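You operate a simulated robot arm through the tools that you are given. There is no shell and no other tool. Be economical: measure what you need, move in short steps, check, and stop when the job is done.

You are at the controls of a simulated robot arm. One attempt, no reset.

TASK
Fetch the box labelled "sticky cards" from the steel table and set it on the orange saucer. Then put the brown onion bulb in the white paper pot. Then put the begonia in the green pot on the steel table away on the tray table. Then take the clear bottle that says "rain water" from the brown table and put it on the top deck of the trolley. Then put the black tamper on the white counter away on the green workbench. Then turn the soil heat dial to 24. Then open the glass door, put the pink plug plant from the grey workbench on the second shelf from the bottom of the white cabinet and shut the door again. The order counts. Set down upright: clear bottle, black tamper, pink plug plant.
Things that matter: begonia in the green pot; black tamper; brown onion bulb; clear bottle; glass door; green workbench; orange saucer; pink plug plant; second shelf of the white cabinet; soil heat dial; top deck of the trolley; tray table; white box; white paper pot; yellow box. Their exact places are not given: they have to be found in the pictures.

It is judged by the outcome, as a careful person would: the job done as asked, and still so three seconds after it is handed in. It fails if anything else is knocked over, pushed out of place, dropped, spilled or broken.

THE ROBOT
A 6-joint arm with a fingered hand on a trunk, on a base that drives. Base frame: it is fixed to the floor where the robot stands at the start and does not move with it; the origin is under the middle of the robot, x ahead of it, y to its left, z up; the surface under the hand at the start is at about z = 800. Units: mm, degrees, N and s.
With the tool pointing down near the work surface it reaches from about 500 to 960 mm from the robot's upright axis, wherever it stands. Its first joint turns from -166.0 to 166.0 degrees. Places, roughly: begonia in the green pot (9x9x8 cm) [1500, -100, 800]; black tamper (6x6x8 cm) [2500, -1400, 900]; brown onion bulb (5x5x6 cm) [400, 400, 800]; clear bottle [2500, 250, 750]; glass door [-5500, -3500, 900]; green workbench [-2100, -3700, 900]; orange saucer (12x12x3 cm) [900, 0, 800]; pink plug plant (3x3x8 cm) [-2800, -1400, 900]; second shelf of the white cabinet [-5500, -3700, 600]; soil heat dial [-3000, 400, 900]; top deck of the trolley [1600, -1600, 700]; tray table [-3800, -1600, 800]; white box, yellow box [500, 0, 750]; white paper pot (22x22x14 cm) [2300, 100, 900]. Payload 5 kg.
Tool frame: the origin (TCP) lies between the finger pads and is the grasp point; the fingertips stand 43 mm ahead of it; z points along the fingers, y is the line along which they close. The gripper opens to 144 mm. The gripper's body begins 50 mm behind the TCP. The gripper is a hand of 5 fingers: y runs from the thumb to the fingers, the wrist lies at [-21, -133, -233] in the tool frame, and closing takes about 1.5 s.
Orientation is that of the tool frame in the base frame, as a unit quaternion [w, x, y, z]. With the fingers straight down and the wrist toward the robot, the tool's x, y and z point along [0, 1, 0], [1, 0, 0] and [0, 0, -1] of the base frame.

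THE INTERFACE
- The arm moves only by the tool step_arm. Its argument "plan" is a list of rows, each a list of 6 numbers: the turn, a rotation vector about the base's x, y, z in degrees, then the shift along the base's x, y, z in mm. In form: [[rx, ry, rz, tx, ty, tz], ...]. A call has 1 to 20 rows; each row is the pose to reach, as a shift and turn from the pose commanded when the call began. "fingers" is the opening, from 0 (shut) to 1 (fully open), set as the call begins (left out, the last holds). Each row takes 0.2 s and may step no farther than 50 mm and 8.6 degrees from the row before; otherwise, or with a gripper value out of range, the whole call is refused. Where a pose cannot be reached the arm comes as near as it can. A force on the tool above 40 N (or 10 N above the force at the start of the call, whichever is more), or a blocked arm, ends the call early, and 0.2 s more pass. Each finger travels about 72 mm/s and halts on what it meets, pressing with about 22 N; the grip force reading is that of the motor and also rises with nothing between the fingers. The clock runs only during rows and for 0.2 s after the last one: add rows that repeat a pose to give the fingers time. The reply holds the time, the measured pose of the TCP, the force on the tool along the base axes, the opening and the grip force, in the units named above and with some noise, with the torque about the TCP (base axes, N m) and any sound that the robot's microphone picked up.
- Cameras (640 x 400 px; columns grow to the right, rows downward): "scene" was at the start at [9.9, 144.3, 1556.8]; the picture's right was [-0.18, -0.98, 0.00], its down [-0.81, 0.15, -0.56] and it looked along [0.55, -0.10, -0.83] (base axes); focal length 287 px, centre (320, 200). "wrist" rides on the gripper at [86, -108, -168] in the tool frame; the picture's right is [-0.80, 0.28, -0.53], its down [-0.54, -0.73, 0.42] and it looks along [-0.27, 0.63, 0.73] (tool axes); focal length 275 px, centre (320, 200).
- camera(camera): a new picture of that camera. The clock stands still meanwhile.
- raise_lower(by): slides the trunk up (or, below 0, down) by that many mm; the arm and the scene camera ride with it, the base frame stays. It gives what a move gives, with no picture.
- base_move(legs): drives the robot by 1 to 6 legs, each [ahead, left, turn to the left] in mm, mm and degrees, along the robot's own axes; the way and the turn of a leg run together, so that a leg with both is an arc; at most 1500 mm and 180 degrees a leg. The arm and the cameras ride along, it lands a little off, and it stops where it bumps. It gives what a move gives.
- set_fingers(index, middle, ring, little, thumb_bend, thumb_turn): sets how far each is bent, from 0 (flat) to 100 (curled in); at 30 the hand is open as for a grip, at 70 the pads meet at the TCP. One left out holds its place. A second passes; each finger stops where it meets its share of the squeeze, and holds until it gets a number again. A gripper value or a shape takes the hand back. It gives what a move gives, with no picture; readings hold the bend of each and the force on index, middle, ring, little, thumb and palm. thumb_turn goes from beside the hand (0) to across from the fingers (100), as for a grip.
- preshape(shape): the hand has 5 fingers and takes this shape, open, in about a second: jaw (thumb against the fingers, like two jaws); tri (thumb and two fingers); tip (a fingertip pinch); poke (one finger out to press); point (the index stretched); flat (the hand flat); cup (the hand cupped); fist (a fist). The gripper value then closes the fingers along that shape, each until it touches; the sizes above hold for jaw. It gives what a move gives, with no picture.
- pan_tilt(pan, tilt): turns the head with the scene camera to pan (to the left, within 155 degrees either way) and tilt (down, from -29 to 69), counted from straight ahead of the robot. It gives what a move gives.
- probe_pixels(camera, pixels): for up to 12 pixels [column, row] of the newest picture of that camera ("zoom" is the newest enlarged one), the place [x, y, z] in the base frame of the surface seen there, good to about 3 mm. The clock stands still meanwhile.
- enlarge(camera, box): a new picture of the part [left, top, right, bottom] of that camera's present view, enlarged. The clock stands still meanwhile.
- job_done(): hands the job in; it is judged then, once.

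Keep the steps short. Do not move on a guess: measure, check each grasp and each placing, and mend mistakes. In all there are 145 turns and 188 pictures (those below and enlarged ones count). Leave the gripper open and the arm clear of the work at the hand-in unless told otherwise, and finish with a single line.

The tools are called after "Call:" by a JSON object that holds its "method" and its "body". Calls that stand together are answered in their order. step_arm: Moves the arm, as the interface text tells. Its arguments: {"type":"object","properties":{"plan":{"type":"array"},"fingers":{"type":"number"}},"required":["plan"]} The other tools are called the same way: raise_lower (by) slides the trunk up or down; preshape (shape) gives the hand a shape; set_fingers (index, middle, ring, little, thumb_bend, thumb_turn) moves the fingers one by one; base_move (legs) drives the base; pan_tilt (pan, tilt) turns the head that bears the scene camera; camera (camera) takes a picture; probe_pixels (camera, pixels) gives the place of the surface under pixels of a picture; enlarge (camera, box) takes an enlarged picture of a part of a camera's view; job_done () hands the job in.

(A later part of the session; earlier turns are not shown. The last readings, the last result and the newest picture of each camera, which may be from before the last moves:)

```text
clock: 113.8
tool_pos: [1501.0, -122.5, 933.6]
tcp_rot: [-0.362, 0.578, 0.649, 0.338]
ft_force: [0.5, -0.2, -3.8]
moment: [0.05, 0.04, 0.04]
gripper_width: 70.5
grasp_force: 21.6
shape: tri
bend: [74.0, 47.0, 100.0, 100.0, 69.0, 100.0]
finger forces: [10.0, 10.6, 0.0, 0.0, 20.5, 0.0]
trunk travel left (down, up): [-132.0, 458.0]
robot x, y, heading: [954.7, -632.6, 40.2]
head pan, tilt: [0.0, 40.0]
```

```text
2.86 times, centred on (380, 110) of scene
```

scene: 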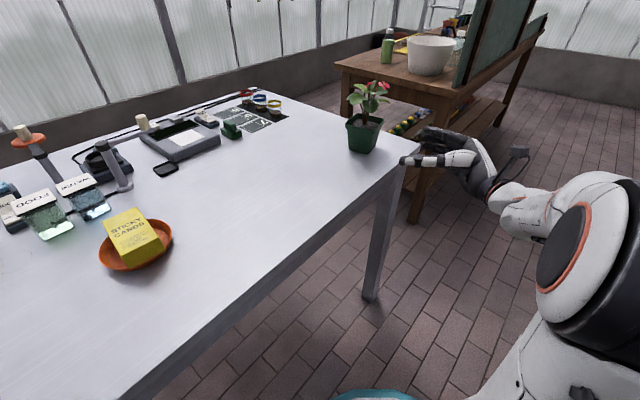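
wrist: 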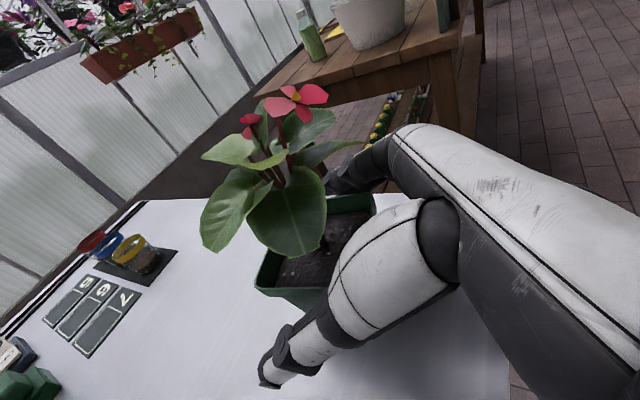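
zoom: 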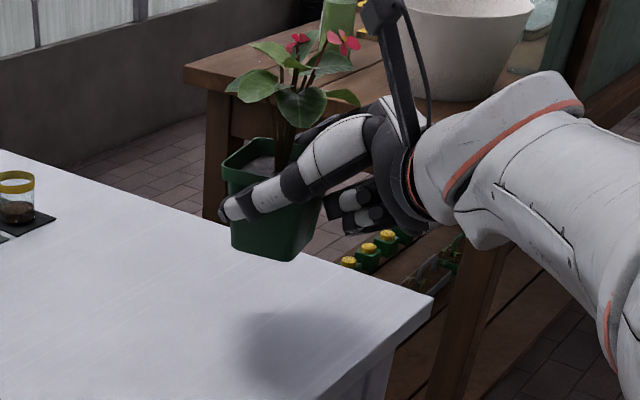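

Held upright. Raise the trunk and take the hand round over the table at height: turn left 140° to face west (-x), then look.

Call:
{"method": "raise_lower", "body": {"by": 250}}

Call:
{"method": "base_move", "body": {"legs": [[0, -60, 0], [0, 0, 70], [0, 0, 69]]}}

Call:
{"method": "pan_tilt", "body": {"pan": 0, "tilt": 18}}

Call:
{"method": "camera", "body": {"camera": "scene"}}

Call:
{"method": "pan_tilt", "body": {"pan": 60, "tilt": 18}}

Call:
{"method": "camera", "body": {"camera": "scene"}}

```text
clock: 116.4
tool_pos: [1501.0, -121.4, 1183.4]
tcp_rot: [-0.361, 0.578, 0.649, 0.338]
ft_force: [0.5, 0.2, -3.3]
moment: [-0.01, 0.03, 0.04]
gripper_width: 70.8
grasp_force: 22.0
shape: tri
bend: [74.0, 47.0, 100.0, 100.0, 69.0, 100.0]
finger forces: [9.9, 10.6, 0.0, 0.0, 20.5, 0.1]
trunk travel left (down, up): [-382.0, 208.0]
robot x, y, heading: [954.6, -632.6, 40.1]
head pan, tilt: [0.0, 40.0]
```

```text
clock: 123.5
tool_pos: [249.3, -723.6, 1184.4]
tcp_rot: [-0.441, -0.416, 0.763, -0.226]
ft_force: [-0.4, -0.4, -3.3]
moment: [0.02, -0.02, -0.02]
gripper_width: 70.1
grasp_force: 22.0
shape: tri
bend: [74.0, 47.0, 100.0, 100.0, 69.0, 100.0]
finger forces: [9.5, 9.9, 0.0, 0.0, 19.5, 0.0]
trunk travel left (down, up): [-382.0, 208.0]
robot x, y, heading: [993.1, -676.5, -179.0]
head pan, tilt: [0.0, 40.0]
```

```text
clock: 124.3
tool_pos: [249.9, -723.1, 1182.6]
tcp_rot: [-0.44, -0.416, 0.763, -0.225]
ft_force: [-0.4, -0.6, -2.7]
moment: [0.02, 0.0, -0.01]
gripper_width: 70.2
grasp_force: 22.2
shape: tri
bend: [74.0, 47.0, 100.0, 100.0, 69.0, 100.0]
finger forces: [9.5, 10.0, 0.0, 0.0, 19.5, 0.0]
trunk travel left (down, up): [-382.0, 208.0]
robot x, y, heading: [992.2, -676.1, -178.9]
head pan, tilt: [0.0, 18.0]
```

```text
129 pictures are left
```

scene: 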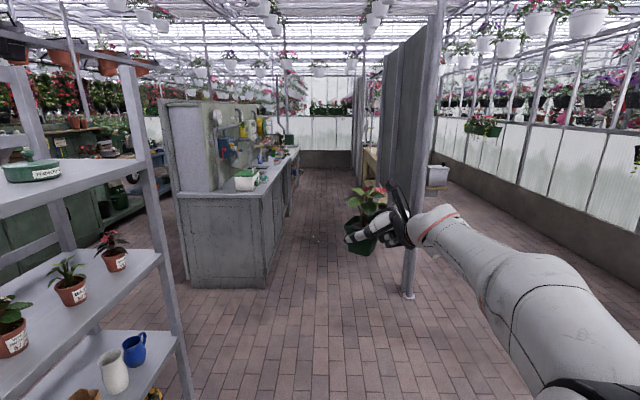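

```text
clock: 125.6
tool_pos: [249.5, -722.6, 1184.2]
tcp_rot: [-0.441, -0.416, 0.763, -0.225]
ft_force: [0.8, 0.3, -2.7]
moment: [0.05, 0.0, 0.0]
gripper_width: 70.2
grasp_force: 21.7
shape: tri
bend: [74.0, 47.0, 100.0, 100.0, 69.0, 100.0]
finger forces: [9.6, 10.0, 0.0, 0.0, 19.5, 0.0]
trunk travel left (down, up): [-382.0, 208.0]
robot x, y, heading: [991.5, -678.5, -178.6]
head pan, tilt: [60.0, 18.0]
```

```text
128 pictures are left
```

scene: 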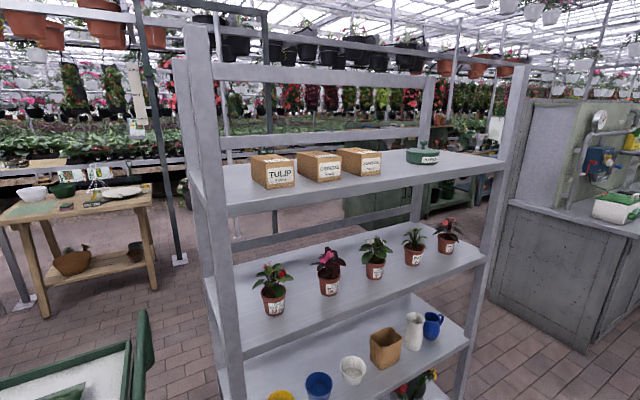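

The way west runs between the grey workbench (left) and a glass partition post at (408,295). Measuring.

Call:
{"method": "pan_tilt", "body": {"pan": 0, "tilt": 18}}

Call:
{"method": "camera", "body": {"camera": "scene"}}

Call:
{"method": "probe_pixels", "body": {"camera": "scene", "pixels": [[268, 285], [188, 285], [408, 296], [300, 200], [280, 150], [374, 165], [320, 165], [355, 160], [435, 180], [285, 215], [160, 290], [265, 195]]}}

Call:
{"method": "enlarge", "body": {"camera": "scene", "box": [220, 90, 460, 240]}}

```text
clock: 126.9
tool_pos: [249.8, -722.8, 1182.8]
tcp_rot: [-0.441, -0.416, 0.763, -0.226]
ft_force: [-0.8, 0.0, -2.4]
moment: [0.06, 0.02, 0.02]
gripper_width: 70.0
grasp_force: 22.2
shape: tri
bend: [74.0, 47.0, 100.0, 100.0, 69.0, 100.0]
finger forces: [9.4, 10.0, 0.0, 0.0, 19.5, 0.0]
trunk travel left (down, up): [-382.0, 208.0]
robot x, y, heading: [992.0, -675.0, -178.7]
head pan, tilt: [0.0, 18.0]
```

```text
127 pictures are left
```

scene: 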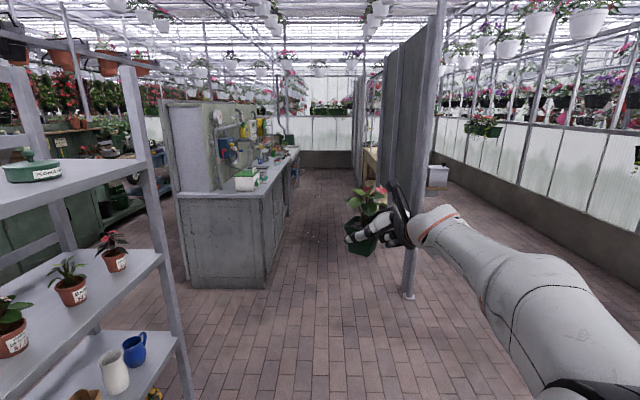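

```text
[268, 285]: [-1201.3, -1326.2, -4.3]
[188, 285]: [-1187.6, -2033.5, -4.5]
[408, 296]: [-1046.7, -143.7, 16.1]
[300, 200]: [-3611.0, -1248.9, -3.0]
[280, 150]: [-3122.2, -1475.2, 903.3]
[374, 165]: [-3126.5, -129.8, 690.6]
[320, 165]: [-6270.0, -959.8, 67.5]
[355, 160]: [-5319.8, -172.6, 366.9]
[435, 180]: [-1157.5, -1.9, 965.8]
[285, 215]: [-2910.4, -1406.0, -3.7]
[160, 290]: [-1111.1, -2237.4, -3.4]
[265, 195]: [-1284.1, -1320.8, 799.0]
```

```text
2.67 times, centred on (340, 165) of scene
```

zoom: 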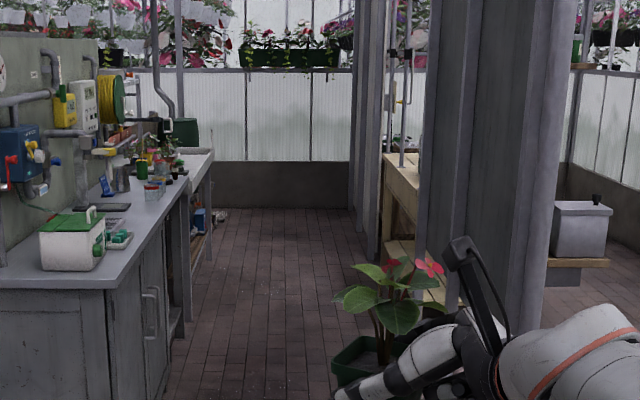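

Corridor between y≈-1326 and y≈-140. I drive west along y≈-740.

Call:
{"method": "base_move", "body": {"legs": [[0, 65, -1.3], [1400, 0, 0], [1400, 0, 0]]}}

Call:
{"method": "pan_tilt", "body": {"pan": 40, "tilt": 25}}

Call:
{"method": "camera", "body": {"camera": "scene"}}

```text
clock: 141.0
tool_pos: [-2543.0, -747.3, 1182.5]
tcp_rot: [-0.444, -0.404, 0.769, -0.219]
ft_force: [-0.3, -0.2, -3.5]
moment: [0.03, -0.01, 0.0]
gripper_width: 70.2
grasp_force: 21.7
shape: tri
bend: [74.0, 47.0, 100.0, 100.0, 69.0, 100.0]
finger forces: [9.4, 10.1, 0.0, 0.0, 19.6, 0.0]
trunk travel left (down, up): [-382.0, 208.0]
robot x, y, heading: [-1798.0, -726.9, 179.9]
head pan, tilt: [0.0, 18.0]
```

```text
clock: 142.1
tool_pos: [-2543.2, -748.0, 1183.1]
tcp_rot: [-0.444, -0.404, 0.769, -0.219]
ft_force: [0.3, 0.1, -2.4]
moment: [0.04, -0.02, 0.02]
gripper_width: 70.0
grasp_force: 21.9
shape: tri
bend: [74.0, 47.0, 100.0, 100.0, 69.0, 100.0]
finger forces: [9.6, 10.1, 0.0, 0.0, 19.7, 0.0]
trunk travel left (down, up): [-382.0, 208.0]
robot x, y, heading: [-1794.3, -721.3, 179.6]
head pan, tilt: [40.0, 25.0]
```

```text
125 pictures are left
```

scene: 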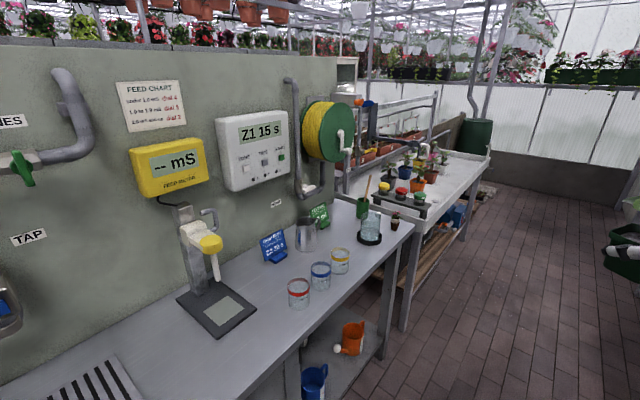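

The tray table is just past the grey workbench. I drive 1300 further and look at it.

Call:
{"method": "base_move", "body": {"legs": [[1300, 0, 0]]}}

Call:
{"method": "pan_tilt", "body": {"pan": 65, "tilt": 35}}

Call:
{"method": "camera", "body": {"camera": "scene"}}

```text
clock: 148.7
tool_pos: [-3854.9, -727.8, 1183.9]
tcp_rot: [-0.444, -0.402, 0.77, -0.218]
ft_force: [-0.1, 0.9, -3.1]
moment: [-0.02, -0.02, 0.01]
gripper_width: 70.1
grasp_force: 22.1
shape: tri
bend: [74.0, 47.0, 100.0, 100.0, 69.0, 100.0]
finger forces: [9.5, 10.0, 0.0, 0.0, 19.6, 0.0]
trunk travel left (down, up): [-382.0, 208.0]
robot x, y, heading: [-3108.8, -707.8, 179.3]
head pan, tilt: [40.0, 25.0]
```

```text
clock: 149.6
tool_pos: [-3854.8, -728.9, 1183.9]
tcp_rot: [-0.444, -0.403, 0.77, -0.219]
ft_force: [-1.0, -0.2, -4.2]
moment: [0.03, -0.01, 0.02]
gripper_width: 70.3
grasp_force: 22.8
shape: tri
bend: [74.0, 47.0, 100.0, 100.0, 69.0, 100.0]
finger forces: [9.4, 10.2, 0.1, 0.0, 19.7, 0.0]
trunk travel left (down, up): [-382.0, 208.0]
robot x, y, heading: [-3108.4, -709.2, 179.3]
head pan, tilt: [65.0, 35.0]
```

```text
124 pictures are left
```

scene: 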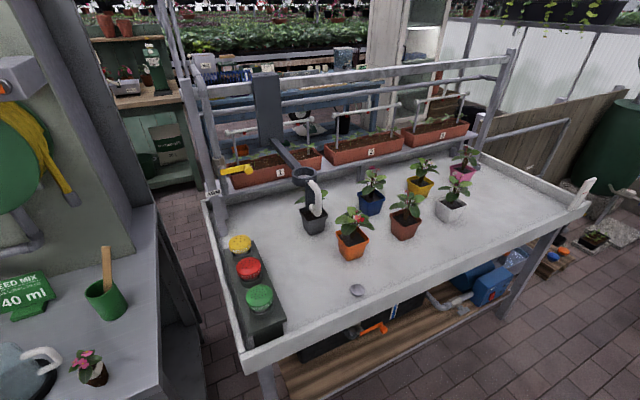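

The tray table has free space at the front; the pink plug plant stands on the grey bench at (90,365). Measure the tray's surface, rim and pots.

Call:
{"method": "probe_pixels", "body": {"camera": "scene", "pixels": [[300, 290], [400, 265], [470, 240], [520, 215], [530, 235], [420, 290], [280, 360], [352, 250], [405, 232], [450, 212], [357, 290], [590, 190]]}}

Call:
{"method": "enlarge", "body": {"camera": "scene", "box": [40, 320, 168, 400]}}

Call:
{"method": "probe_pixels", "body": {"camera": "zoom", "pixels": [[275, 280], [300, 240], [270, 205], [240, 190], [270, 310], [360, 130], [470, 100]]}}

```text
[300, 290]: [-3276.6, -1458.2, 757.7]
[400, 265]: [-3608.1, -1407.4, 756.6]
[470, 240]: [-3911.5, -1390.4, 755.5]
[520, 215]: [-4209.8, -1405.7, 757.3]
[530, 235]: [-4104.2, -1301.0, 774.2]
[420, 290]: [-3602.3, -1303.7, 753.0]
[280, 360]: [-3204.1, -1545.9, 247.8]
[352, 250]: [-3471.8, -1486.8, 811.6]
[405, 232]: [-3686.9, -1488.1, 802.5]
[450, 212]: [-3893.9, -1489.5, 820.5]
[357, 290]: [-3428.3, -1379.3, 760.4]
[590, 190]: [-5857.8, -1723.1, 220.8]
```

```text
5.00 times, centred on (104, 360) of scene
```

zoom: 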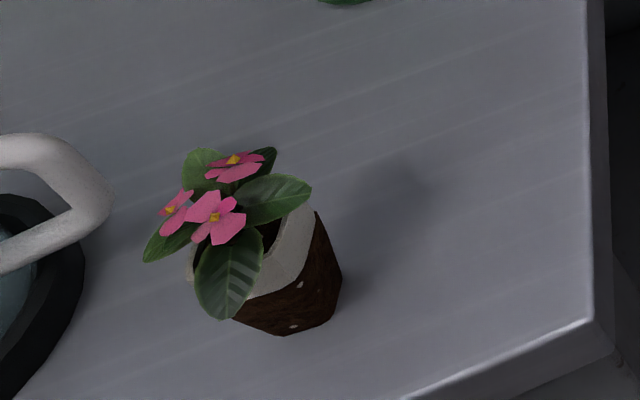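

```text
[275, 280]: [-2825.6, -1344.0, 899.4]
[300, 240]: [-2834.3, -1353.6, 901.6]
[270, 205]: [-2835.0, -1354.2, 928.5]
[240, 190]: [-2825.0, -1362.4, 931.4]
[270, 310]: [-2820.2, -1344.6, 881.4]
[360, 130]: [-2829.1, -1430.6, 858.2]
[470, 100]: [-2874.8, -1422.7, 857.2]
```

Tray surface z≈757. I choose a free spot at about (-4060,-1410). Keeping the arm fixed: turn left 34°, then drive so that the pot hangs above it; then lower by trunk.

Call:
{"method": "base_move", "body": {"legs": [[0, 0, 34.2], [436, 29, 0]]}}

Call:
{"method": "pan_tilt", "body": {"pan": 10, "tilt": 45}}

Call:
{"method": "camera", "body": {"camera": "scene"}}

Call:
{"method": "camera", "body": {"camera": "wrist"}}

```text
clock: 153.9
tool_pos: [-4069.0, -1411.8, 1182.9]
tcp_rot: [-0.36, -0.612, 0.617, -0.34]
ft_force: [-0.3, 0.1, -2.8]
moment: [0.01, 0.02, -0.01]
gripper_width: 70.1
grasp_force: 22.2
shape: tri
bend: [74.0, 47.0, 100.0, 100.0, 69.0, 100.0]
finger forces: [9.5, 10.0, 0.0, 0.0, 19.5, 0.1]
trunk travel left (down, up): [-382.0, 208.0]
robot x, y, heading: [-3463.3, -971.3, -146.7]
head pan, tilt: [65.0, 35.0]
```

```text
clock: 155.2
tool_pos: [-4068.9, -1412.3, 1183.9]
tcp_rot: [-0.36, -0.611, 0.618, -0.339]
ft_force: [-0.1, -0.6, -2.8]
moment: [0.0, 0.02, 0.01]
gripper_width: 70.0
grasp_force: 21.6
shape: tri
bend: [74.0, 47.0, 100.0, 100.0, 69.0, 100.0]
finger forces: [9.5, 9.9, 0.1, 0.0, 19.5, 0.1]
trunk travel left (down, up): [-382.0, 208.0]
robot x, y, heading: [-3464.8, -976.7, -146.4]
head pan, tilt: [10.0, 45.0]
```

```text
122 pictures are left
```

scene: 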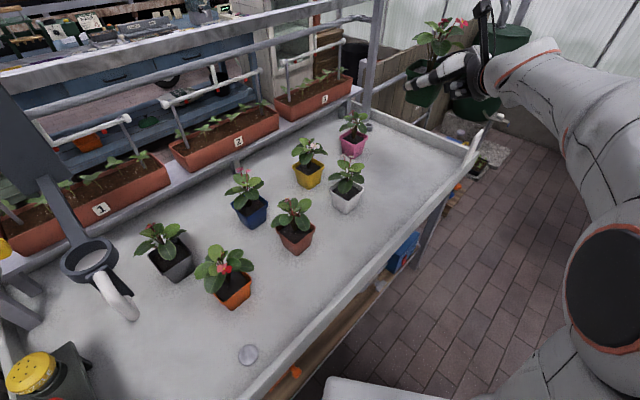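

```text
121 pictures are left
```

wrist: 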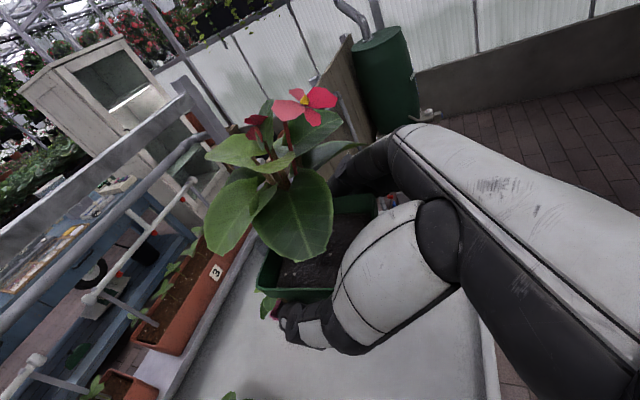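

Call:
{"method": "probe_pixels", "body": {"camera": "scene", "pixels": [[353, 143], [347, 200], [440, 180], [420, 215], [462, 150], [400, 170], [380, 255], [375, 272], [430, 150], [483, 140], [475, 155], [345, 185]]}}

```text
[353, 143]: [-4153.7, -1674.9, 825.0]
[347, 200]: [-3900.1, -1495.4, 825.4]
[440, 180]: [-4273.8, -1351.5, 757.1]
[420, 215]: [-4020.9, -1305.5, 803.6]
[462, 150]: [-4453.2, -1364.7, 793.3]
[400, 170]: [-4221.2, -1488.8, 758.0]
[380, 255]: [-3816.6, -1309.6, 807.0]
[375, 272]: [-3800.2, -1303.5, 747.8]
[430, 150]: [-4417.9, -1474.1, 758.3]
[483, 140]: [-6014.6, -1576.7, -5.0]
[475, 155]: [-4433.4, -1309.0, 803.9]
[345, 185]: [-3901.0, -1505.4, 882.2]
```

Rim top is z≈806, inside edge y≈-1315. I shift 28 mm inward for clearance and lower 310 mm, then check.

Call:
{"method": "step_arm", "body": {"plan": [[0, 0, 0, 0, -14, 0], [0, 0, 0, 0, -28, 0]]}}

Call:
{"method": "raise_lower", "body": {"by": -310}}

Call:
{"method": "pan_tilt", "body": {"pan": 2, "tilt": 38}}

Call:
{"method": "camera", "body": {"camera": "scene"}}

Call:
{"method": "camera", "body": {"camera": "wrist"}}

```text
clock: 155.8
tool_pos: [-4069.6, -1440.0, 1183.9]
tcp_rot: [-0.359, -0.612, 0.618, -0.339]
ft_force: [-0.1, 0.2, -3.1]
moment: [0.02, 0.0, 0.02]
gripper_width: 70.1
grasp_force: 21.3
shape: tri
bend: [74.0, 47.0, 100.0, 100.0, 69.0, 100.0]
finger forces: [9.6, 10.0, 0.1, 0.0, 19.5, 0.0]
trunk travel left (down, up): [-382.0, 208.0]
robot x, y, heading: [-3462.3, -973.8, -146.7]
head pan, tilt: [10.0, 45.0]
```

```text
clock: 158.8
tool_pos: [-4068.0, -1440.3, 873.5]
tcp_rot: [-0.36, -0.611, 0.618, -0.339]
ft_force: [0.3, 0.2, -2.8]
moment: [0.01, -0.03, 0.03]
gripper_width: 69.9
grasp_force: 21.8
shape: tri
bend: [74.0, 47.0, 100.0, 100.0, 69.0, 100.0]
finger forces: [9.5, 10.0, 0.0, 0.1, 19.5, 0.0]
trunk travel left (down, up): [-72.0, 518.0]
robot x, y, heading: [-3464.2, -971.9, -146.5]
head pan, tilt: [10.0, 45.0]
```

```text
clock: 159.5
tool_pos: [-4067.9, -1439.4, 874.1]
tcp_rot: [-0.36, -0.612, 0.617, -0.339]
ft_force: [-0.3, -0.2, -3.3]
moment: [0.01, 0.0, 0.01]
gripper_width: 70.3
grasp_force: 21.8
shape: tri
bend: [74.0, 47.0, 100.0, 100.0, 69.0, 100.0]
finger forces: [9.6, 10.0, 0.1, 0.0, 19.5, 0.0]
trunk travel left (down, up): [-72.0, 518.0]
robot x, y, heading: [-3461.8, -974.7, -146.9]
head pan, tilt: [2.0, 38.0]
```

```text
120 pictures are left
```

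scene: 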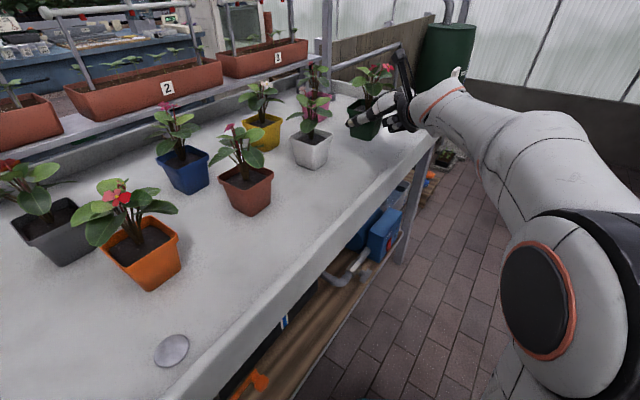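

```text
119 pictures are left
```

wrist: 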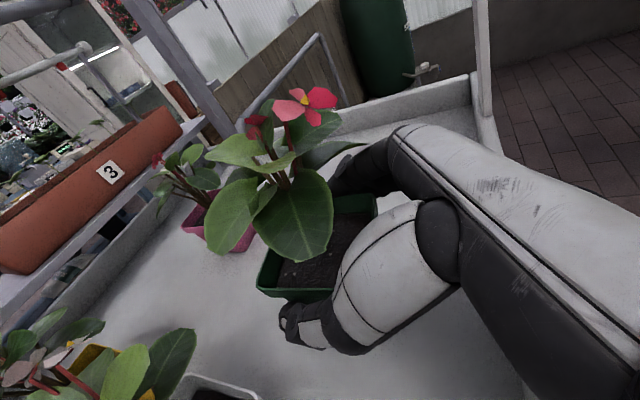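

Call:
{"method": "raise_lower", "body": {"by": -38}}

Call:
{"method": "enlarge", "body": {"camera": "scene", "box": [320, 20, 500, 160]}}

```text
clock: 160.3
tool_pos: [-4069.0, -1439.4, 835.9]
tcp_rot: [-0.359, -0.612, 0.618, -0.339]
ft_force: [-0.4, -0.2, -2.7]
moment: [0.02, 0.0, -0.01]
gripper_width: 70.2
grasp_force: 21.3
shape: tri
bend: [74.0, 47.0, 100.0, 100.0, 69.0, 100.0]
finger forces: [9.5, 10.0, 0.1, 0.0, 19.6, 0.1]
trunk travel left (down, up): [-34.0, 556.0]
robot x, y, heading: [-3463.2, -973.7, -146.6]
head pan, tilt: [2.0, 38.0]
```

```text
2.86 times, centred on (410, 90) of scene
```

zoom: 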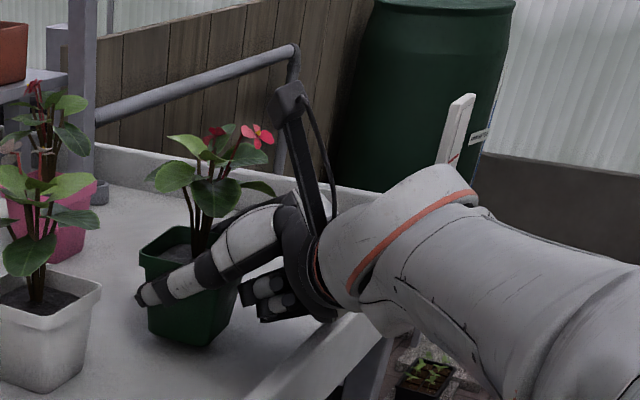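

Call:
{"method": "probe_pixels", "body": {"camera": "zoom", "pixels": [[345, 300], [370, 305], [390, 330], [430, 345], [330, 318], [340, 335], [300, 350], [320, 310]]}}

```text
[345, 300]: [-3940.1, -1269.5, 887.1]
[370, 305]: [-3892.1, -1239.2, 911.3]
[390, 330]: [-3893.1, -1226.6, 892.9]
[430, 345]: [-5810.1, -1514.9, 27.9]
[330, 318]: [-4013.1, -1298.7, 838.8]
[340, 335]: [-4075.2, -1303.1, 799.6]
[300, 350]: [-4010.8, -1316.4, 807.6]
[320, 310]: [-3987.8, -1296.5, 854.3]
```

Clearance over the rim is ~30 mm. Set it down in small steps, watching force.

Call:
{"method": "step_arm", "body": {"plan": [[0, 0, 0, 0, 0, -3], [0, 0, 0, 0, 0, -6], [0, 0, 0, 0, 0, -8]]}}

Call:
{"method": "step_arm", "body": {"plan": [[0, 0, 0, 0, 0, -1.5], [0, 0, 0, 0, 0, -3]]}}

```text
clock: 161.1
tool_pos: [-4067.7, -1439.2, 831.7]
tcp_rot: [-0.362, -0.613, 0.616, -0.338]
ft_force: [-6.0, -7.4, 16.1]
moment: [2.02, 0.49, 0.95]
gripper_width: 70.3
grasp_force: 21.7
shape: tri
bend: [74.0, 47.0, 100.0, 99.0, 69.0, 100.0]
finger forces: [9.5, 9.9, 0.0, 10.7, 19.5, 10.3]
trunk travel left (down, up): [-34.0, 556.0]
robot x, y, heading: [-3465.2, -976.7, -146.6]
head pan, tilt: [2.0, 38.0]
```

```text
clock: 161.7
tool_pos: [-4066.7, -1440.8, 831.5]
tcp_rot: [-0.363, -0.613, 0.615, -0.338]
ft_force: [-3.7, -8.0, 33.7]
moment: [4.05, 0.84, 0.75]
gripper_width: 70.3
grasp_force: 21.8
shape: tri
bend: [74.0, 47.0, 100.0, 99.0, 69.0, 100.0]
finger forces: [9.5, 10.0, 0.0, 20.5, 19.5, 16.9]
trunk travel left (down, up): [-34.0, 556.0]
robot x, y, heading: [-3461.8, -972.0, -146.6]
head pan, tilt: [2.0, 38.0]
```

The little finger/palm rests on the rim, not the pot. Raise 15 mm, go 30 mm farther in, and lower again.

Call:
{"method": "step_arm", "body": {"plan": [[0, 0, 0, 0, 0, 8], [0, 0, 0, 0, 0, 18], [0, 0, 0, 0, -15, 18], [0, 0, 0, 0, -32, 18], [0, 0, 0, 0, -32, 10]]}}

Call:
{"method": "step_arm", "body": {"plan": [[0, 0, 0, 0, 0, -4], [0, 0, 0, 0, 0, -8], [0, 0, 0, 0, 0, -11]]}}

Call:
{"method": "enlarge", "body": {"camera": "scene", "box": [320, 20, 500, 160]}}

```text
clock: 162.9
tool_pos: [-4069.2, -1470.2, 835.0]
tcp_rot: [-0.36, -0.612, 0.617, -0.34]
ft_force: [-0.1, 1.0, -2.4]
moment: [0.05, -0.04, -0.01]
gripper_width: 70.0
grasp_force: 21.9
shape: tri
bend: [74.0, 47.0, 100.0, 100.0, 69.0, 100.0]
finger forces: [9.4, 10.0, 0.0, 0.0, 19.5, 0.0]
trunk travel left (down, up): [-34.0, 556.0]
robot x, y, heading: [-3465.2, -972.9, -146.7]
head pan, tilt: [2.0, 38.0]
```

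```text
clock: 163.7
tool_pos: [-4067.5, -1471.1, 824.7]
tcp_rot: [-0.36, -0.612, 0.617, -0.34]
ft_force: [-1.2, 0.1, -1.8]
moment: [0.04, -0.02, -0.02]
gripper_width: 69.7
grasp_force: 21.7
shape: tri
bend: [74.0, 47.0, 100.0, 100.0, 69.0, 100.0]
finger forces: [10.1, 9.7, 0.1, 0.1, 19.3, 0.1]
trunk travel left (down, up): [-34.0, 556.0]
robot x, y, heading: [-3463.2, -973.5, -146.8]
head pan, tilt: [2.0, 38.0]
```

```text
2.86 times, centred on (410, 90) of scene
```

zoom: 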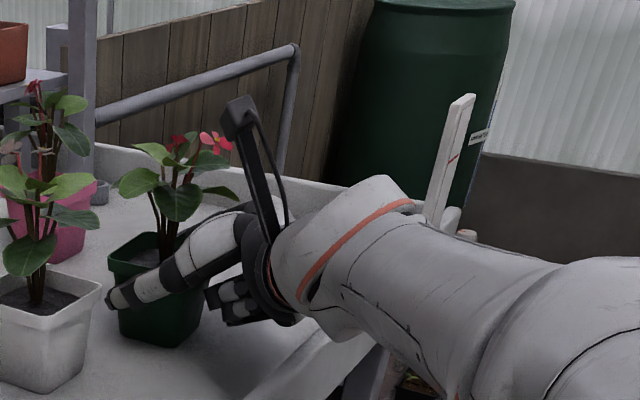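

Call:
{"method": "step_arm", "body": {"plan": [[0, 0, 0, 0, 0, -1], [0, 0, 0, 0, 0, -2], [0, 0, 0, 0, 0, -2]]}}

```text
clock: 164.5
tool_pos: [-4067.8, -1470.3, 823.6]
tcp_rot: [-0.361, -0.612, 0.616, -0.34]
ft_force: [-0.9, -1.1, 5.1]
moment: [-0.14, 0.05, 0.03]
gripper_width: 69.9
grasp_force: 22.4
shape: tri
bend: [74.0, 47.0, 100.0, 100.0, 70.0, 100.0]
finger forces: [10.5, 9.4, 0.1, 0.1, 19.3, 0.1]
trunk travel left (down, up): [-34.0, 556.0]
robot x, y, heading: [-3466.6, -978.2, -146.9]
head pan, tilt: [2.0, 38.0]
```

The pot stands on the tray. Open and withdraw along the tool axis (back and up).

Call:
{"method": "step_arm", "body": {"plan": [[0, 0, 0, 0, 0, 0], [0, 0, 0, 0, 0, 0], [0, 0, 0, 0, 0, 0], [0, 0, 0, 0, 0, 0], [0, 0, 0, 0, 0, 0]], "fingers": 0.85}}

Call:
{"method": "camera", "body": {"camera": "wrist"}}

Call:
{"method": "step_arm", "body": {"plan": [[0, 0, 0, 0, 13, 9], [0, 0, 0, 0, 34, 23], [0, 0, 0, 0, 60, 41], [0, 0, 0, 0, 88, 60], [0, 0, 0, 0, 120, 82], [0, 0, 0, 0, 150, 105], [0, 0, 0, 0, 170, 140]]}}

Call:
{"method": "camera", "body": {"camera": "wrist"}}

Call:
{"method": "camera", "body": {"camera": "scene"}}

```text
clock: 165.7
tool_pos: [-4068.8, -1470.7, 821.7]
tcp_rot: [-0.359, -0.612, 0.618, -0.34]
ft_force: [-0.4, 0.0, -0.1]
moment: [-0.01, 0.02, 0.01]
gripper_width: 122.3
grasp_force: 0.1
shape: tri
bend: [26.0, 33.0, 99.0, 99.0, 46.0, 99.0]
finger forces: [0.1, 0.0, 0.1, 0.0, 0.0, 0.1]
trunk travel left (down, up): [-34.0, 556.0]
robot x, y, heading: [-3467.1, -972.8, -146.7]
head pan, tilt: [2.0, 38.0]
```

```text
116 pictures are left
```

wrist: 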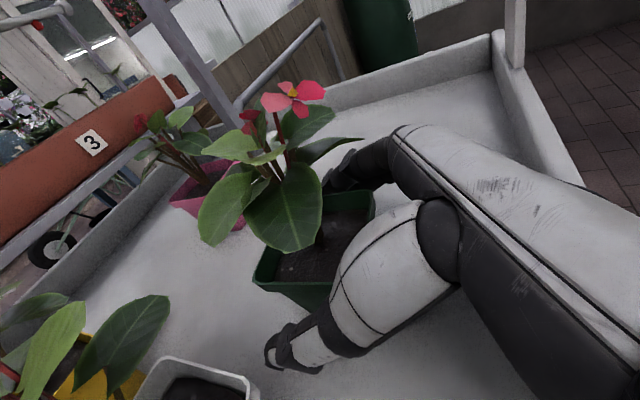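

```text
clock: 167.3
tool_pos: [-4068.4, -1300.3, 963.5]
tcp_rot: [-0.36, -0.612, 0.617, -0.339]
ft_force: [-0.1, -0.9, -1.6]
moment: [-0.03, -0.02, 0.05]
gripper_width: 122.3
grasp_force: 0.1
shape: tri
bend: [26.0, 33.0, 99.0, 99.0, 46.0, 99.0]
finger forces: [0.1, 0.0, 0.1, 0.0, 0.1, 0.0]
trunk travel left (down, up): [-34.0, 556.0]
robot x, y, heading: [-3466.4, -975.4, -146.8]
head pan, tilt: [2.0, 38.0]
```

```text
115 pictures are left
```

wrist: 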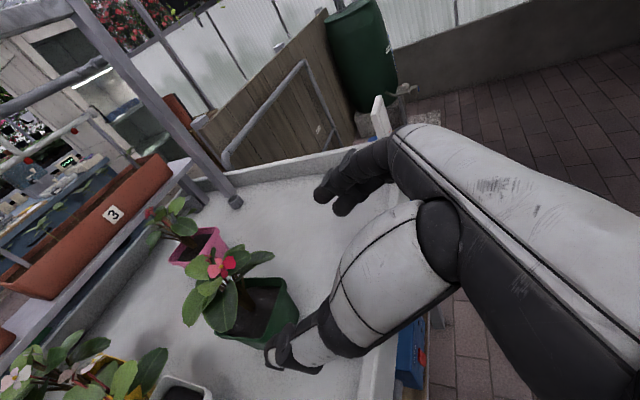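

```text
114 pictures are left
```

scene: 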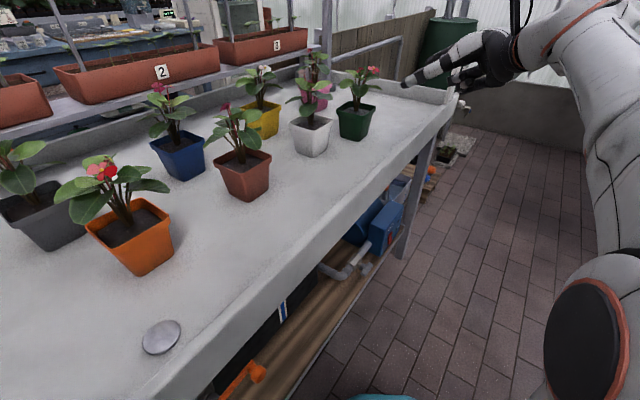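

The begonia stands upright on the tray table. Now restore the hand to pointing down (tilt 57° about base x) while raising.

Call:
{"method": "step_arm", "body": {"plan": [[8.1, 0, 0, 0, 20, 25], [16.3, 0, 0, 0, 40, 50], [24.4, 0, 0, 0, 60, 75], [32.6, 0, 0, 0, 80, 100], [40.7, 0, 0, 0, 80, 120], [48.9, 0, 0, 0, 80, 120], [57, 0, 0, 0, 80, 120]]}}

Call:
{"method": "preshape", "body": {"shape": "jaw"}}

Call:
{"method": "raise_lower", "body": {"by": 300}}

```text
clock: 168.9
tool_pos: [-4042.9, -1224.9, 1039.1]
tcp_rot: [0.049, 0.708, -0.704, 0.028]
ft_force: [0.7, -0.1, -0.5]
moment: [0.02, -0.01, -0.03]
gripper_width: 122.6
grasp_force: 0.1
shape: tri
bend: [26.0, 33.0, 99.0, 99.0, 46.0, 99.0]
finger forces: [0.1, 0.0, 0.0, 0.0, 0.0, 0.0]
out of reach, approached as far as the arm can: row 5, 6, 7
trunk travel left (down, up): [-34.0, 556.0]
robot x, y, heading: [-3465.7, -972.4, -146.7]
head pan, tilt: [2.0, 38.0]
```

```text
clock: 169.8
tool_pos: [-4040.9, -1225.9, 1039.4]
tcp_rot: [0.05, 0.708, -0.704, 0.029]
ft_force: [0.7, -0.1, 0.3]
moment: [0.01, -0.01, -0.01]
gripper_width: 144.1
grasp_force: 0.1
shape: jaw
bend: [30.0, 30.0, 30.0, 30.0, 30.0, 98.0]
finger forces: [0.1, 0.0, 0.0, 0.0, 0.0, 0.0]
trunk travel left (down, up): [-34.0, 556.0]
robot x, y, heading: [-3466.8, -974.9, -146.5]
head pan, tilt: [2.0, 38.0]
```

```text
clock: 172.8
tool_pos: [-4041.7, -1225.8, 1340.8]
tcp_rot: [0.05, 0.708, -0.704, 0.029]
ft_force: [-0.5, -1.0, 0.1]
moment: [0.02, 0.0, -0.01]
gripper_width: 143.8
grasp_force: 0.1
shape: jaw
bend: [30.0, 30.0, 30.0, 30.0, 30.0, 98.0]
finger forces: [0.0, 0.1, 0.0, 0.1, 0.0, 0.0]
trunk travel left (down, up): [-334.0, 256.0]
robot x, y, heading: [-3464.0, -973.9, -146.4]
head pan, tilt: [2.0, 38.0]
```

Call:
{"method": "step_arm", "body": {"plan": [[3, -0.8, 0, 0, 0, -45], [6.4, -1.7, -0.3, 0, 0, -90], [6.4, -1.7, -0.3, 0, 0, -135]]}}

Call:
{"method": "base_move", "body": {"legs": [[-135, -203, 0], [-1251, 828, 0], [-1251, 828, 0]]}}

```text
clock: 173.6
tool_pos: [-4044.4, -1227.9, 1205.6]
tcp_rot: [0.0, 0.707, -0.707, 0.0]
ft_force: [-0.6, 0.0, 0.7]
moment: [-0.01, -0.06, 0.01]
gripper_width: 143.9
grasp_force: 0.1
shape: jaw
bend: [30.0, 30.0, 30.0, 30.0, 30.0, 98.0]
finger forces: [0.0, 0.0, 0.0, 0.0, 0.1, 0.1]
trunk travel left (down, up): [-334.0, 256.0]
robot x, y, heading: [-3460.8, -974.4, -146.6]
head pan, tilt: [2.0, 38.0]
```

```text
refused: leg 2 is longer than a leg can be; nothing moved
```

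Call:
{"method": "base_move", "body": {"legs": [[-135, -203, 0], [-1240, 821, 0], [-1240, 821, 0]]}}

```text
clock: 189.4
tool_pos: [-1069.4, -951.6, 1205.9]
tcp_rot: [0.0, -0.7, 0.714, 0.0]
ft_force: [-0.5, 0.1, 0.3]
moment: [0.02, 0.01, 0.01]
gripper_width: 143.8
grasp_force: 0.1
shape: jaw
bend: [30.0, 30.0, 30.0, 30.0, 30.0, 98.0]
finger forces: [0.0, 0.0, 0.1, 0.0, 0.0, 0.0]
trunk travel left (down, up): [-334.0, 256.0]
robot x, y, heading: [-486.9, -708.4, -147.8]
head pan, tilt: [2.0, 38.0]
```

Call:
{"method": "base_move", "body": {"legs": [[-600, -602, 0], [-600, -602, 0], [0, 0, 68]]}}

Call:
{"method": "pan_tilt", "body": {"pan": 80, "tilt": 25}}

Call:
{"method": "camera", "body": {"camera": "scene"}}

```text
clock: 201.0
tool_pos: [-97.4, 312.1, 1205.9]
tcp_rot: [0.0, 0.979, -0.205, 0.0]
ft_force: [0.4, -0.1, 0.8]
moment: [-0.02, -0.02, -0.01]
gripper_width: 143.9
grasp_force: 0.0
shape: jaw
bend: [30.0, 30.0, 30.0, 30.0, 30.0, 98.0]
finger forces: [0.1, 0.1, 0.0, 0.0, 0.1, 0.0]
trunk travel left (down, up): [-334.0, 256.0]
robot x, y, heading: [-94.1, 940.9, -80.2]
head pan, tilt: [2.0, 38.0]
```

```text
clock: 202.5
tool_pos: [-97.8, 312.9, 1206.2]
tcp_rot: [0.0, 0.979, -0.205, 0.0]
ft_force: [0.5, -0.2, 0.7]
moment: [0.01, -0.03, 0.02]
gripper_width: 143.8
grasp_force: 0.1
shape: jaw
bend: [30.0, 30.0, 30.0, 30.0, 30.0, 98.0]
finger forces: [0.0, 0.1, 0.2, 0.0, 0.1, 0.0]
trunk travel left (down, up): [-334.0, 256.0]
robot x, y, heading: [-94.8, 944.3, -80.4]
head pan, tilt: [80.0, 25.0]
```

```text
113 pictures are left
```

scene: 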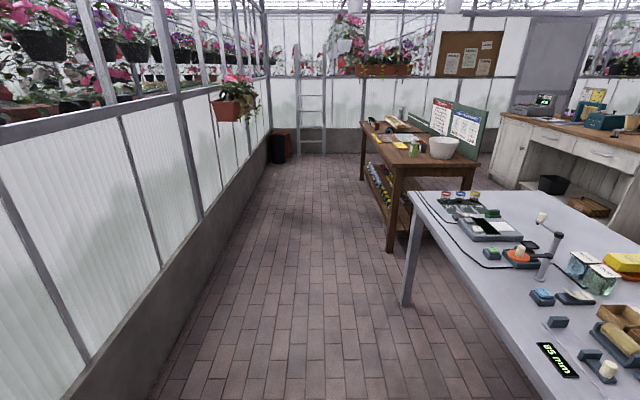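

The north aisle is clear. Drive east to x≈2480.

Call:
{"method": "base_move", "body": {"legs": [[217, 1270, 0], [217, 1270, 0]]}}

Call:
{"method": "pan_tilt", "body": {"pan": -10, "tilt": 50}}

Call:
{"method": "camera", "body": {"camera": "scene"}}

Call:
{"method": "camera", "body": {"camera": "wrist"}}

```text
clock: 215.1
tool_pos: [2488.7, 307.9, 1205.3]
tcp_rot: [-0.001, 0.978, -0.21, 0.0]
ft_force: [0.0, -0.4, -0.2]
moment: [0.02, -0.02, -0.01]
gripper_width: 144.1
grasp_force: 0.0
shape: jaw
bend: [30.0, 30.0, 30.0, 30.0, 30.0, 98.0]
finger forces: [0.0, 0.0, 0.0, 0.1, 0.0, 0.0]
trunk travel left (down, up): [-334.0, 256.0]
robot x, y, heading: [2495.1, 939.4, -81.0]
head pan, tilt: [80.0, 25.0]
```

```text
clock: 216.8
tool_pos: [2489.1, 308.5, 1205.7]
tcp_rot: [-0.001, 0.978, -0.209, -0.001]
ft_force: [0.2, 0.2, 0.4]
moment: [-0.01, 0.01, 0.03]
gripper_width: 144.0
grasp_force: 0.1
shape: jaw
bend: [30.0, 30.0, 30.0, 30.0, 30.0, 98.0]
finger forces: [0.1, 0.0, 0.0, 0.0, 0.1, 0.0]
trunk travel left (down, up): [-334.0, 256.0]
robot x, y, heading: [2493.4, 941.2, -80.8]
head pan, tilt: [-10.0, 50.0]
```

```text
112 pictures are left
```

scene: 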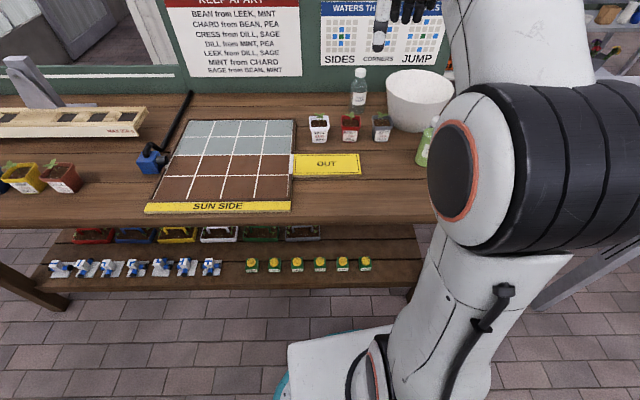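

```text
111 pictures are left
```

wrist: 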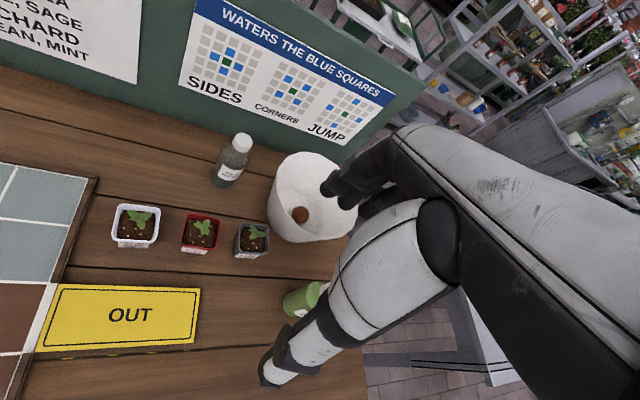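

Check the bottle's label and measure it with its neighbours.

Call:
{"method": "enlarge", "body": {"camera": "wrist", "box": [180, 120, 320, 210]}}

Call:
{"method": "probe_pixels", "body": {"camera": "wrist", "pixels": [[242, 140], [232, 152], [230, 175], [222, 165], [245, 160], [136, 210], [200, 222], [253, 230], [305, 155], [275, 200], [185, 130], [300, 295]]}}

```text
4.44 times, centred on (250, 165) of wrist
```

zoom: 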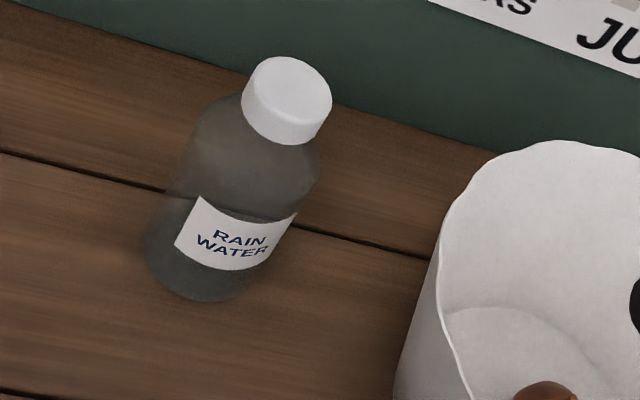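

```text
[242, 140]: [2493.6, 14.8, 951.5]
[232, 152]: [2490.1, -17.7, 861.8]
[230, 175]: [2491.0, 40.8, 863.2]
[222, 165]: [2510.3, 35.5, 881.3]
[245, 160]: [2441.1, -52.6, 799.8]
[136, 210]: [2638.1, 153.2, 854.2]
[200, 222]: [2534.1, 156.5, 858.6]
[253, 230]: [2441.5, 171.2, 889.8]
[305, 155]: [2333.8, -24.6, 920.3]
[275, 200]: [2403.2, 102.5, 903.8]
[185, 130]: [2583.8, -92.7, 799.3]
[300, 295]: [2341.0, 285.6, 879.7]
```

It reads "RAIN WATER"; centre ≈(2492,12), top 951, Ø≈60. Drive 140 closer, then put the hand above it, closing along y.

Call:
{"method": "base_move", "body": {"legs": [[138, -22, 0]]}}

Call:
{"method": "step_arm", "body": {"plan": [[0, 0, 6, 1, -35, 0], [0, 0, 12, 2, -75, 0], [0, 0, 18, 3, -115, 0], [0, 0, 24, 3, -150, 0], [0, 0, 24, 3, -150, -40], [0, 0, 24, 3, -150, -80], [0, 0, 24, 3, -150, -120], [0, 0, 24, 3, -150, -160]], "fingers": 0.8}}

Call:
{"method": "camera", "body": {"camera": "wrist"}}

```text
clock: 218.1
tool_pos: [2489.3, 170.4, 1204.9]
tcp_rot: [0.0, 0.978, -0.21, 0.0]
ft_force: [-0.3, -0.4, -0.1]
moment: [0.01, 0.05, -0.02]
gripper_width: 144.0
grasp_force: 0.1
shape: jaw
bend: [30.0, 30.0, 30.0, 30.0, 30.0, 98.0]
finger forces: [0.1, 0.0, 0.1, 0.0, 0.0, 0.1]
trunk travel left (down, up): [-334.0, 256.0]
robot x, y, heading: [2494.8, 800.7, -80.9]
head pan, tilt: [-10.0, 50.0]
```

```text
clock: 219.9
tool_pos: [2489.4, 20.0, 1046.9]
tcp_rot: [0.0, 1.0, -0.003, 0.0]
ft_force: [-0.8, 0.2, 0.1]
moment: [0.02, -0.02, -0.03]
gripper_width: 115.3
grasp_force: 0.1
shape: jaw
bend: [26.0, 34.0, 32.0, 33.0, 51.0, 99.0]
finger forces: [0.0, 0.0, 0.0, 0.1, 0.1, 0.0]
out of reach, approached as far as the arm can: row 4
trunk travel left (down, up): [-334.0, 256.0]
robot x, y, heading: [2495.3, 802.1, -80.9]
head pan, tilt: [-10.0, 50.0]
```

```text
109 pictures are left
```

wrist: 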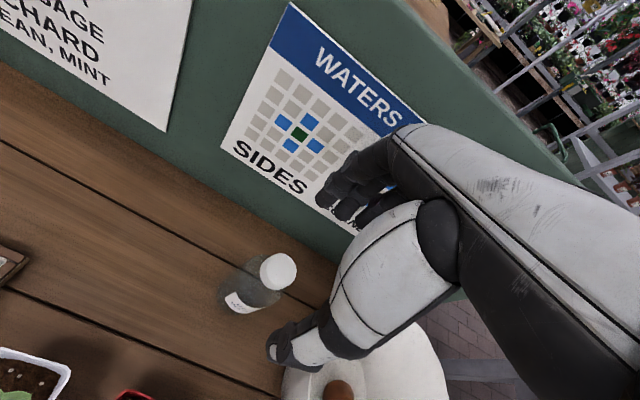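

Call:
{"method": "probe_pixels", "body": {"camera": "wrist", "pixels": [[278, 262], [264, 270], [293, 276], [330, 185], [345, 210], [370, 215], [390, 195], [275, 350], [290, 325], [310, 225]]}}

```text
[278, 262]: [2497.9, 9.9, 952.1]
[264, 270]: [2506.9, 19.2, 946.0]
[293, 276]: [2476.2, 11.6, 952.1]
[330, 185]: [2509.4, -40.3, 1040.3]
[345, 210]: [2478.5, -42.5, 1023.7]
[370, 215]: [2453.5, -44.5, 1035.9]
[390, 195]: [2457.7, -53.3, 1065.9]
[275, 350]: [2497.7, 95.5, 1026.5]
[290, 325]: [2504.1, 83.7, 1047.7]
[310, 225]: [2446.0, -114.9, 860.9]
```

Cap centre (2490,11). Shift and descend to z≈908.

Call:
{"method": "step_arm", "body": {"plan": [[0, 0, 0, 1, -8, -10], [0, 0, 0, 1, -8, -50], [0, 0, 0, 1, -8, -90], [0, 0, 0, 1, -8, -120], [0, 0, 0, 1, -8, -138]]}}

Call:
{"method": "step_arm", "body": {"plan": [[0, 0, 0, 0, 0, 0], [0, 0, 0, 0, 0, 0], [0, 0, 0, 0, 0, 0], [0, 0, 0, 0, 0, 0], [0, 0, 0, 0, 0, 0], [0, 0, 0, 0, 0, 0], [0, 0, 0, 0, 0, 0]], "fingers": 0}}

Call:
{"method": "camera", "body": {"camera": "wrist"}}

```text
clock: 221.1
tool_pos: [2491.2, 13.7, 906.0]
tcp_rot: [0.0, 1.0, -0.002, 0.0]
ft_force: [0.8, 0.5, 0.3]
moment: [-0.02, 0.0, -0.03]
gripper_width: 115.4
grasp_force: 0.1
shape: jaw
bend: [26.0, 34.0, 32.0, 33.0, 51.0, 99.0]
finger forces: [0.0, 0.0, 0.0, 0.0, 0.0, 0.0]
trunk travel left (down, up): [-334.0, 256.0]
robot x, y, heading: [2496.2, 803.0, -81.0]
head pan, tilt: [-10.0, 50.0]
```

```text
clock: 222.7
tool_pos: [2492.4, 13.7, 906.6]
tcp_rot: [0.0, 1.0, -0.003, 0.0]
ft_force: [-0.3, 0.3, 0.2]
moment: [0.0, 0.03, 0.02]
gripper_width: 52.2
grasp_force: 22.3
shape: jaw
bend: [74.0, 51.0, 53.0, 49.0, 74.0, 100.0]
finger forces: [11.2, 6.8, 0.1, 0.0, 18.5, 0.0]
trunk travel left (down, up): [-334.0, 256.0]
robot x, y, heading: [2493.3, 803.0, -81.0]
head pan, tilt: [-10.0, 50.0]
```

```text
108 pictures are left
```

wrist: 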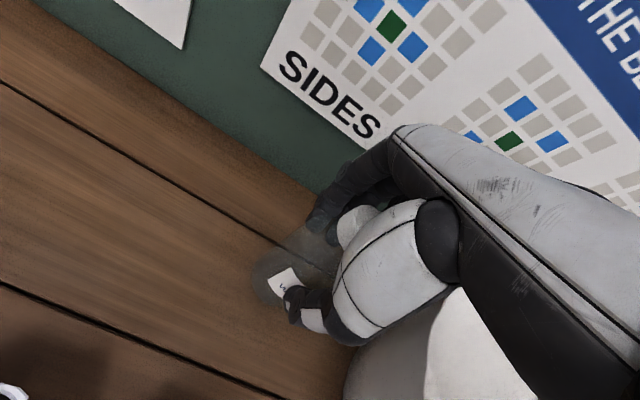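

Gripped (52 mm, 22 N). Lift slowly and check.

Call:
{"method": "step_arm", "body": {"plan": [[0, 0, 0, 0, 0, 15], [0, 0, 0, 0, 0, 40], [0, 0, 0, 0, 0, 80], [0, 0, 0, 0, 0, 120], [0, 0, 0, 0, 0, 165], [0, 0, 0, 0, 0, 210], [0, 0, 0, 0, 20, 240]]}}

Call:
{"method": "camera", "body": {"camera": "wrist"}}

```text
clock: 224.3
tool_pos: [2492.4, 34.5, 1147.0]
tcp_rot: [-0.001, 1.0, -0.003, 0.001]
ft_force: [-0.2, -1.4, -0.7]
moment: [0.04, 0.02, 0.06]
gripper_width: 51.7
grasp_force: 21.6
shape: jaw
bend: [74.0, 51.0, 53.0, 49.0, 74.0, 100.0]
finger forces: [11.3, 6.9, 0.1, 0.1, 18.4, 0.0]
trunk travel left (down, up): [-334.0, 256.0]
robot x, y, heading: [2495.1, 803.7, -80.9]
head pan, tilt: [-10.0, 50.0]
```

```text
107 pictures are left
```

wrist: 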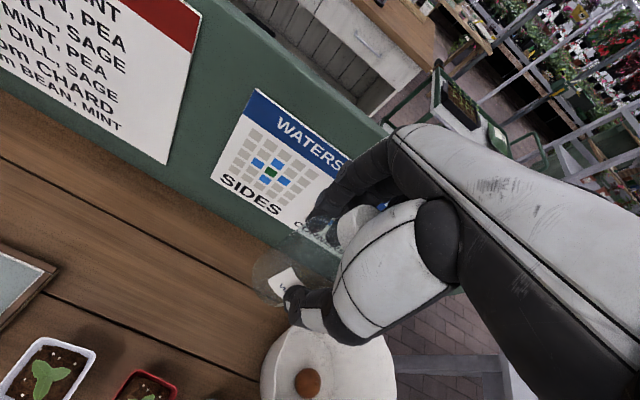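

Lifted. Retract the arm, raise the trunk 120, and drive back: north aisle west, around the steel table, then east to the trolley.

Call:
{"method": "step_arm", "body": {"plan": [[0, 0, 0, 0, 45, 0], [0, 0, 0, 0, 90, 0], [0, 0, 0, 0, 135, 0], [0, 0, 0, 0, 180, 0], [0, 0, 0, 0, 210, 0]]}}

Call:
{"method": "raise_lower", "body": {"by": 130}}

Call:
{"method": "base_move", "body": {"legs": [[-138, 22, 0], [-203, -1285, 0], [-203, -1285, 0]]}}

```text
clock: 225.5
tool_pos: [2492.2, 246.5, 1148.0]
tcp_rot: [0.0, 1.0, -0.001, 0.0]
ft_force: [-0.3, -0.1, 0.4]
moment: [-0.05, 0.01, 0.01]
gripper_width: 52.0
grasp_force: 21.7
shape: jaw
bend: [74.0, 51.0, 53.0, 49.0, 74.0, 100.0]
finger forces: [11.3, 6.8, 0.0, 0.0, 18.5, 0.1]
trunk travel left (down, up): [-334.0, 256.0]
robot x, y, heading: [2493.1, 801.7, -80.8]
head pan, tilt: [-10.0, 50.0]
```

```text
clock: 227.1
tool_pos: [2491.9, 244.4, 1278.9]
tcp_rot: [0.0, 1.0, -0.003, -0.001]
ft_force: [-0.2, 0.3, -1.1]
moment: [-0.02, 0.02, -0.02]
gripper_width: 51.7
grasp_force: 22.4
shape: jaw
bend: [74.0, 51.0, 53.0, 49.0, 74.0, 100.0]
finger forces: [11.3, 6.8, 0.0, 0.0, 18.2, 0.0]
trunk travel left (down, up): [-464.0, 126.0]
robot x, y, heading: [2493.9, 802.6, -81.1]
head pan, tilt: [-10.0, 50.0]
```

```text
clock: 240.8
tool_pos: [-129.8, 384.8, 1277.4]
tcp_rot: [0.0, 1.0, -0.007, 0.0]
ft_force: [0.2, -0.3, -0.1]
moment: [0.0, -0.02, 0.02]
gripper_width: 51.6
grasp_force: 21.8
shape: jaw
bend: [74.0, 51.0, 53.0, 49.0, 74.0, 100.0]
finger forces: [11.4, 6.9, 0.0, 0.0, 18.4, 0.1]
trunk travel left (down, up): [-464.0, 126.0]
robot x, y, heading: [-125.0, 944.3, -81.5]
head pan, tilt: [-10.0, 50.0]
```

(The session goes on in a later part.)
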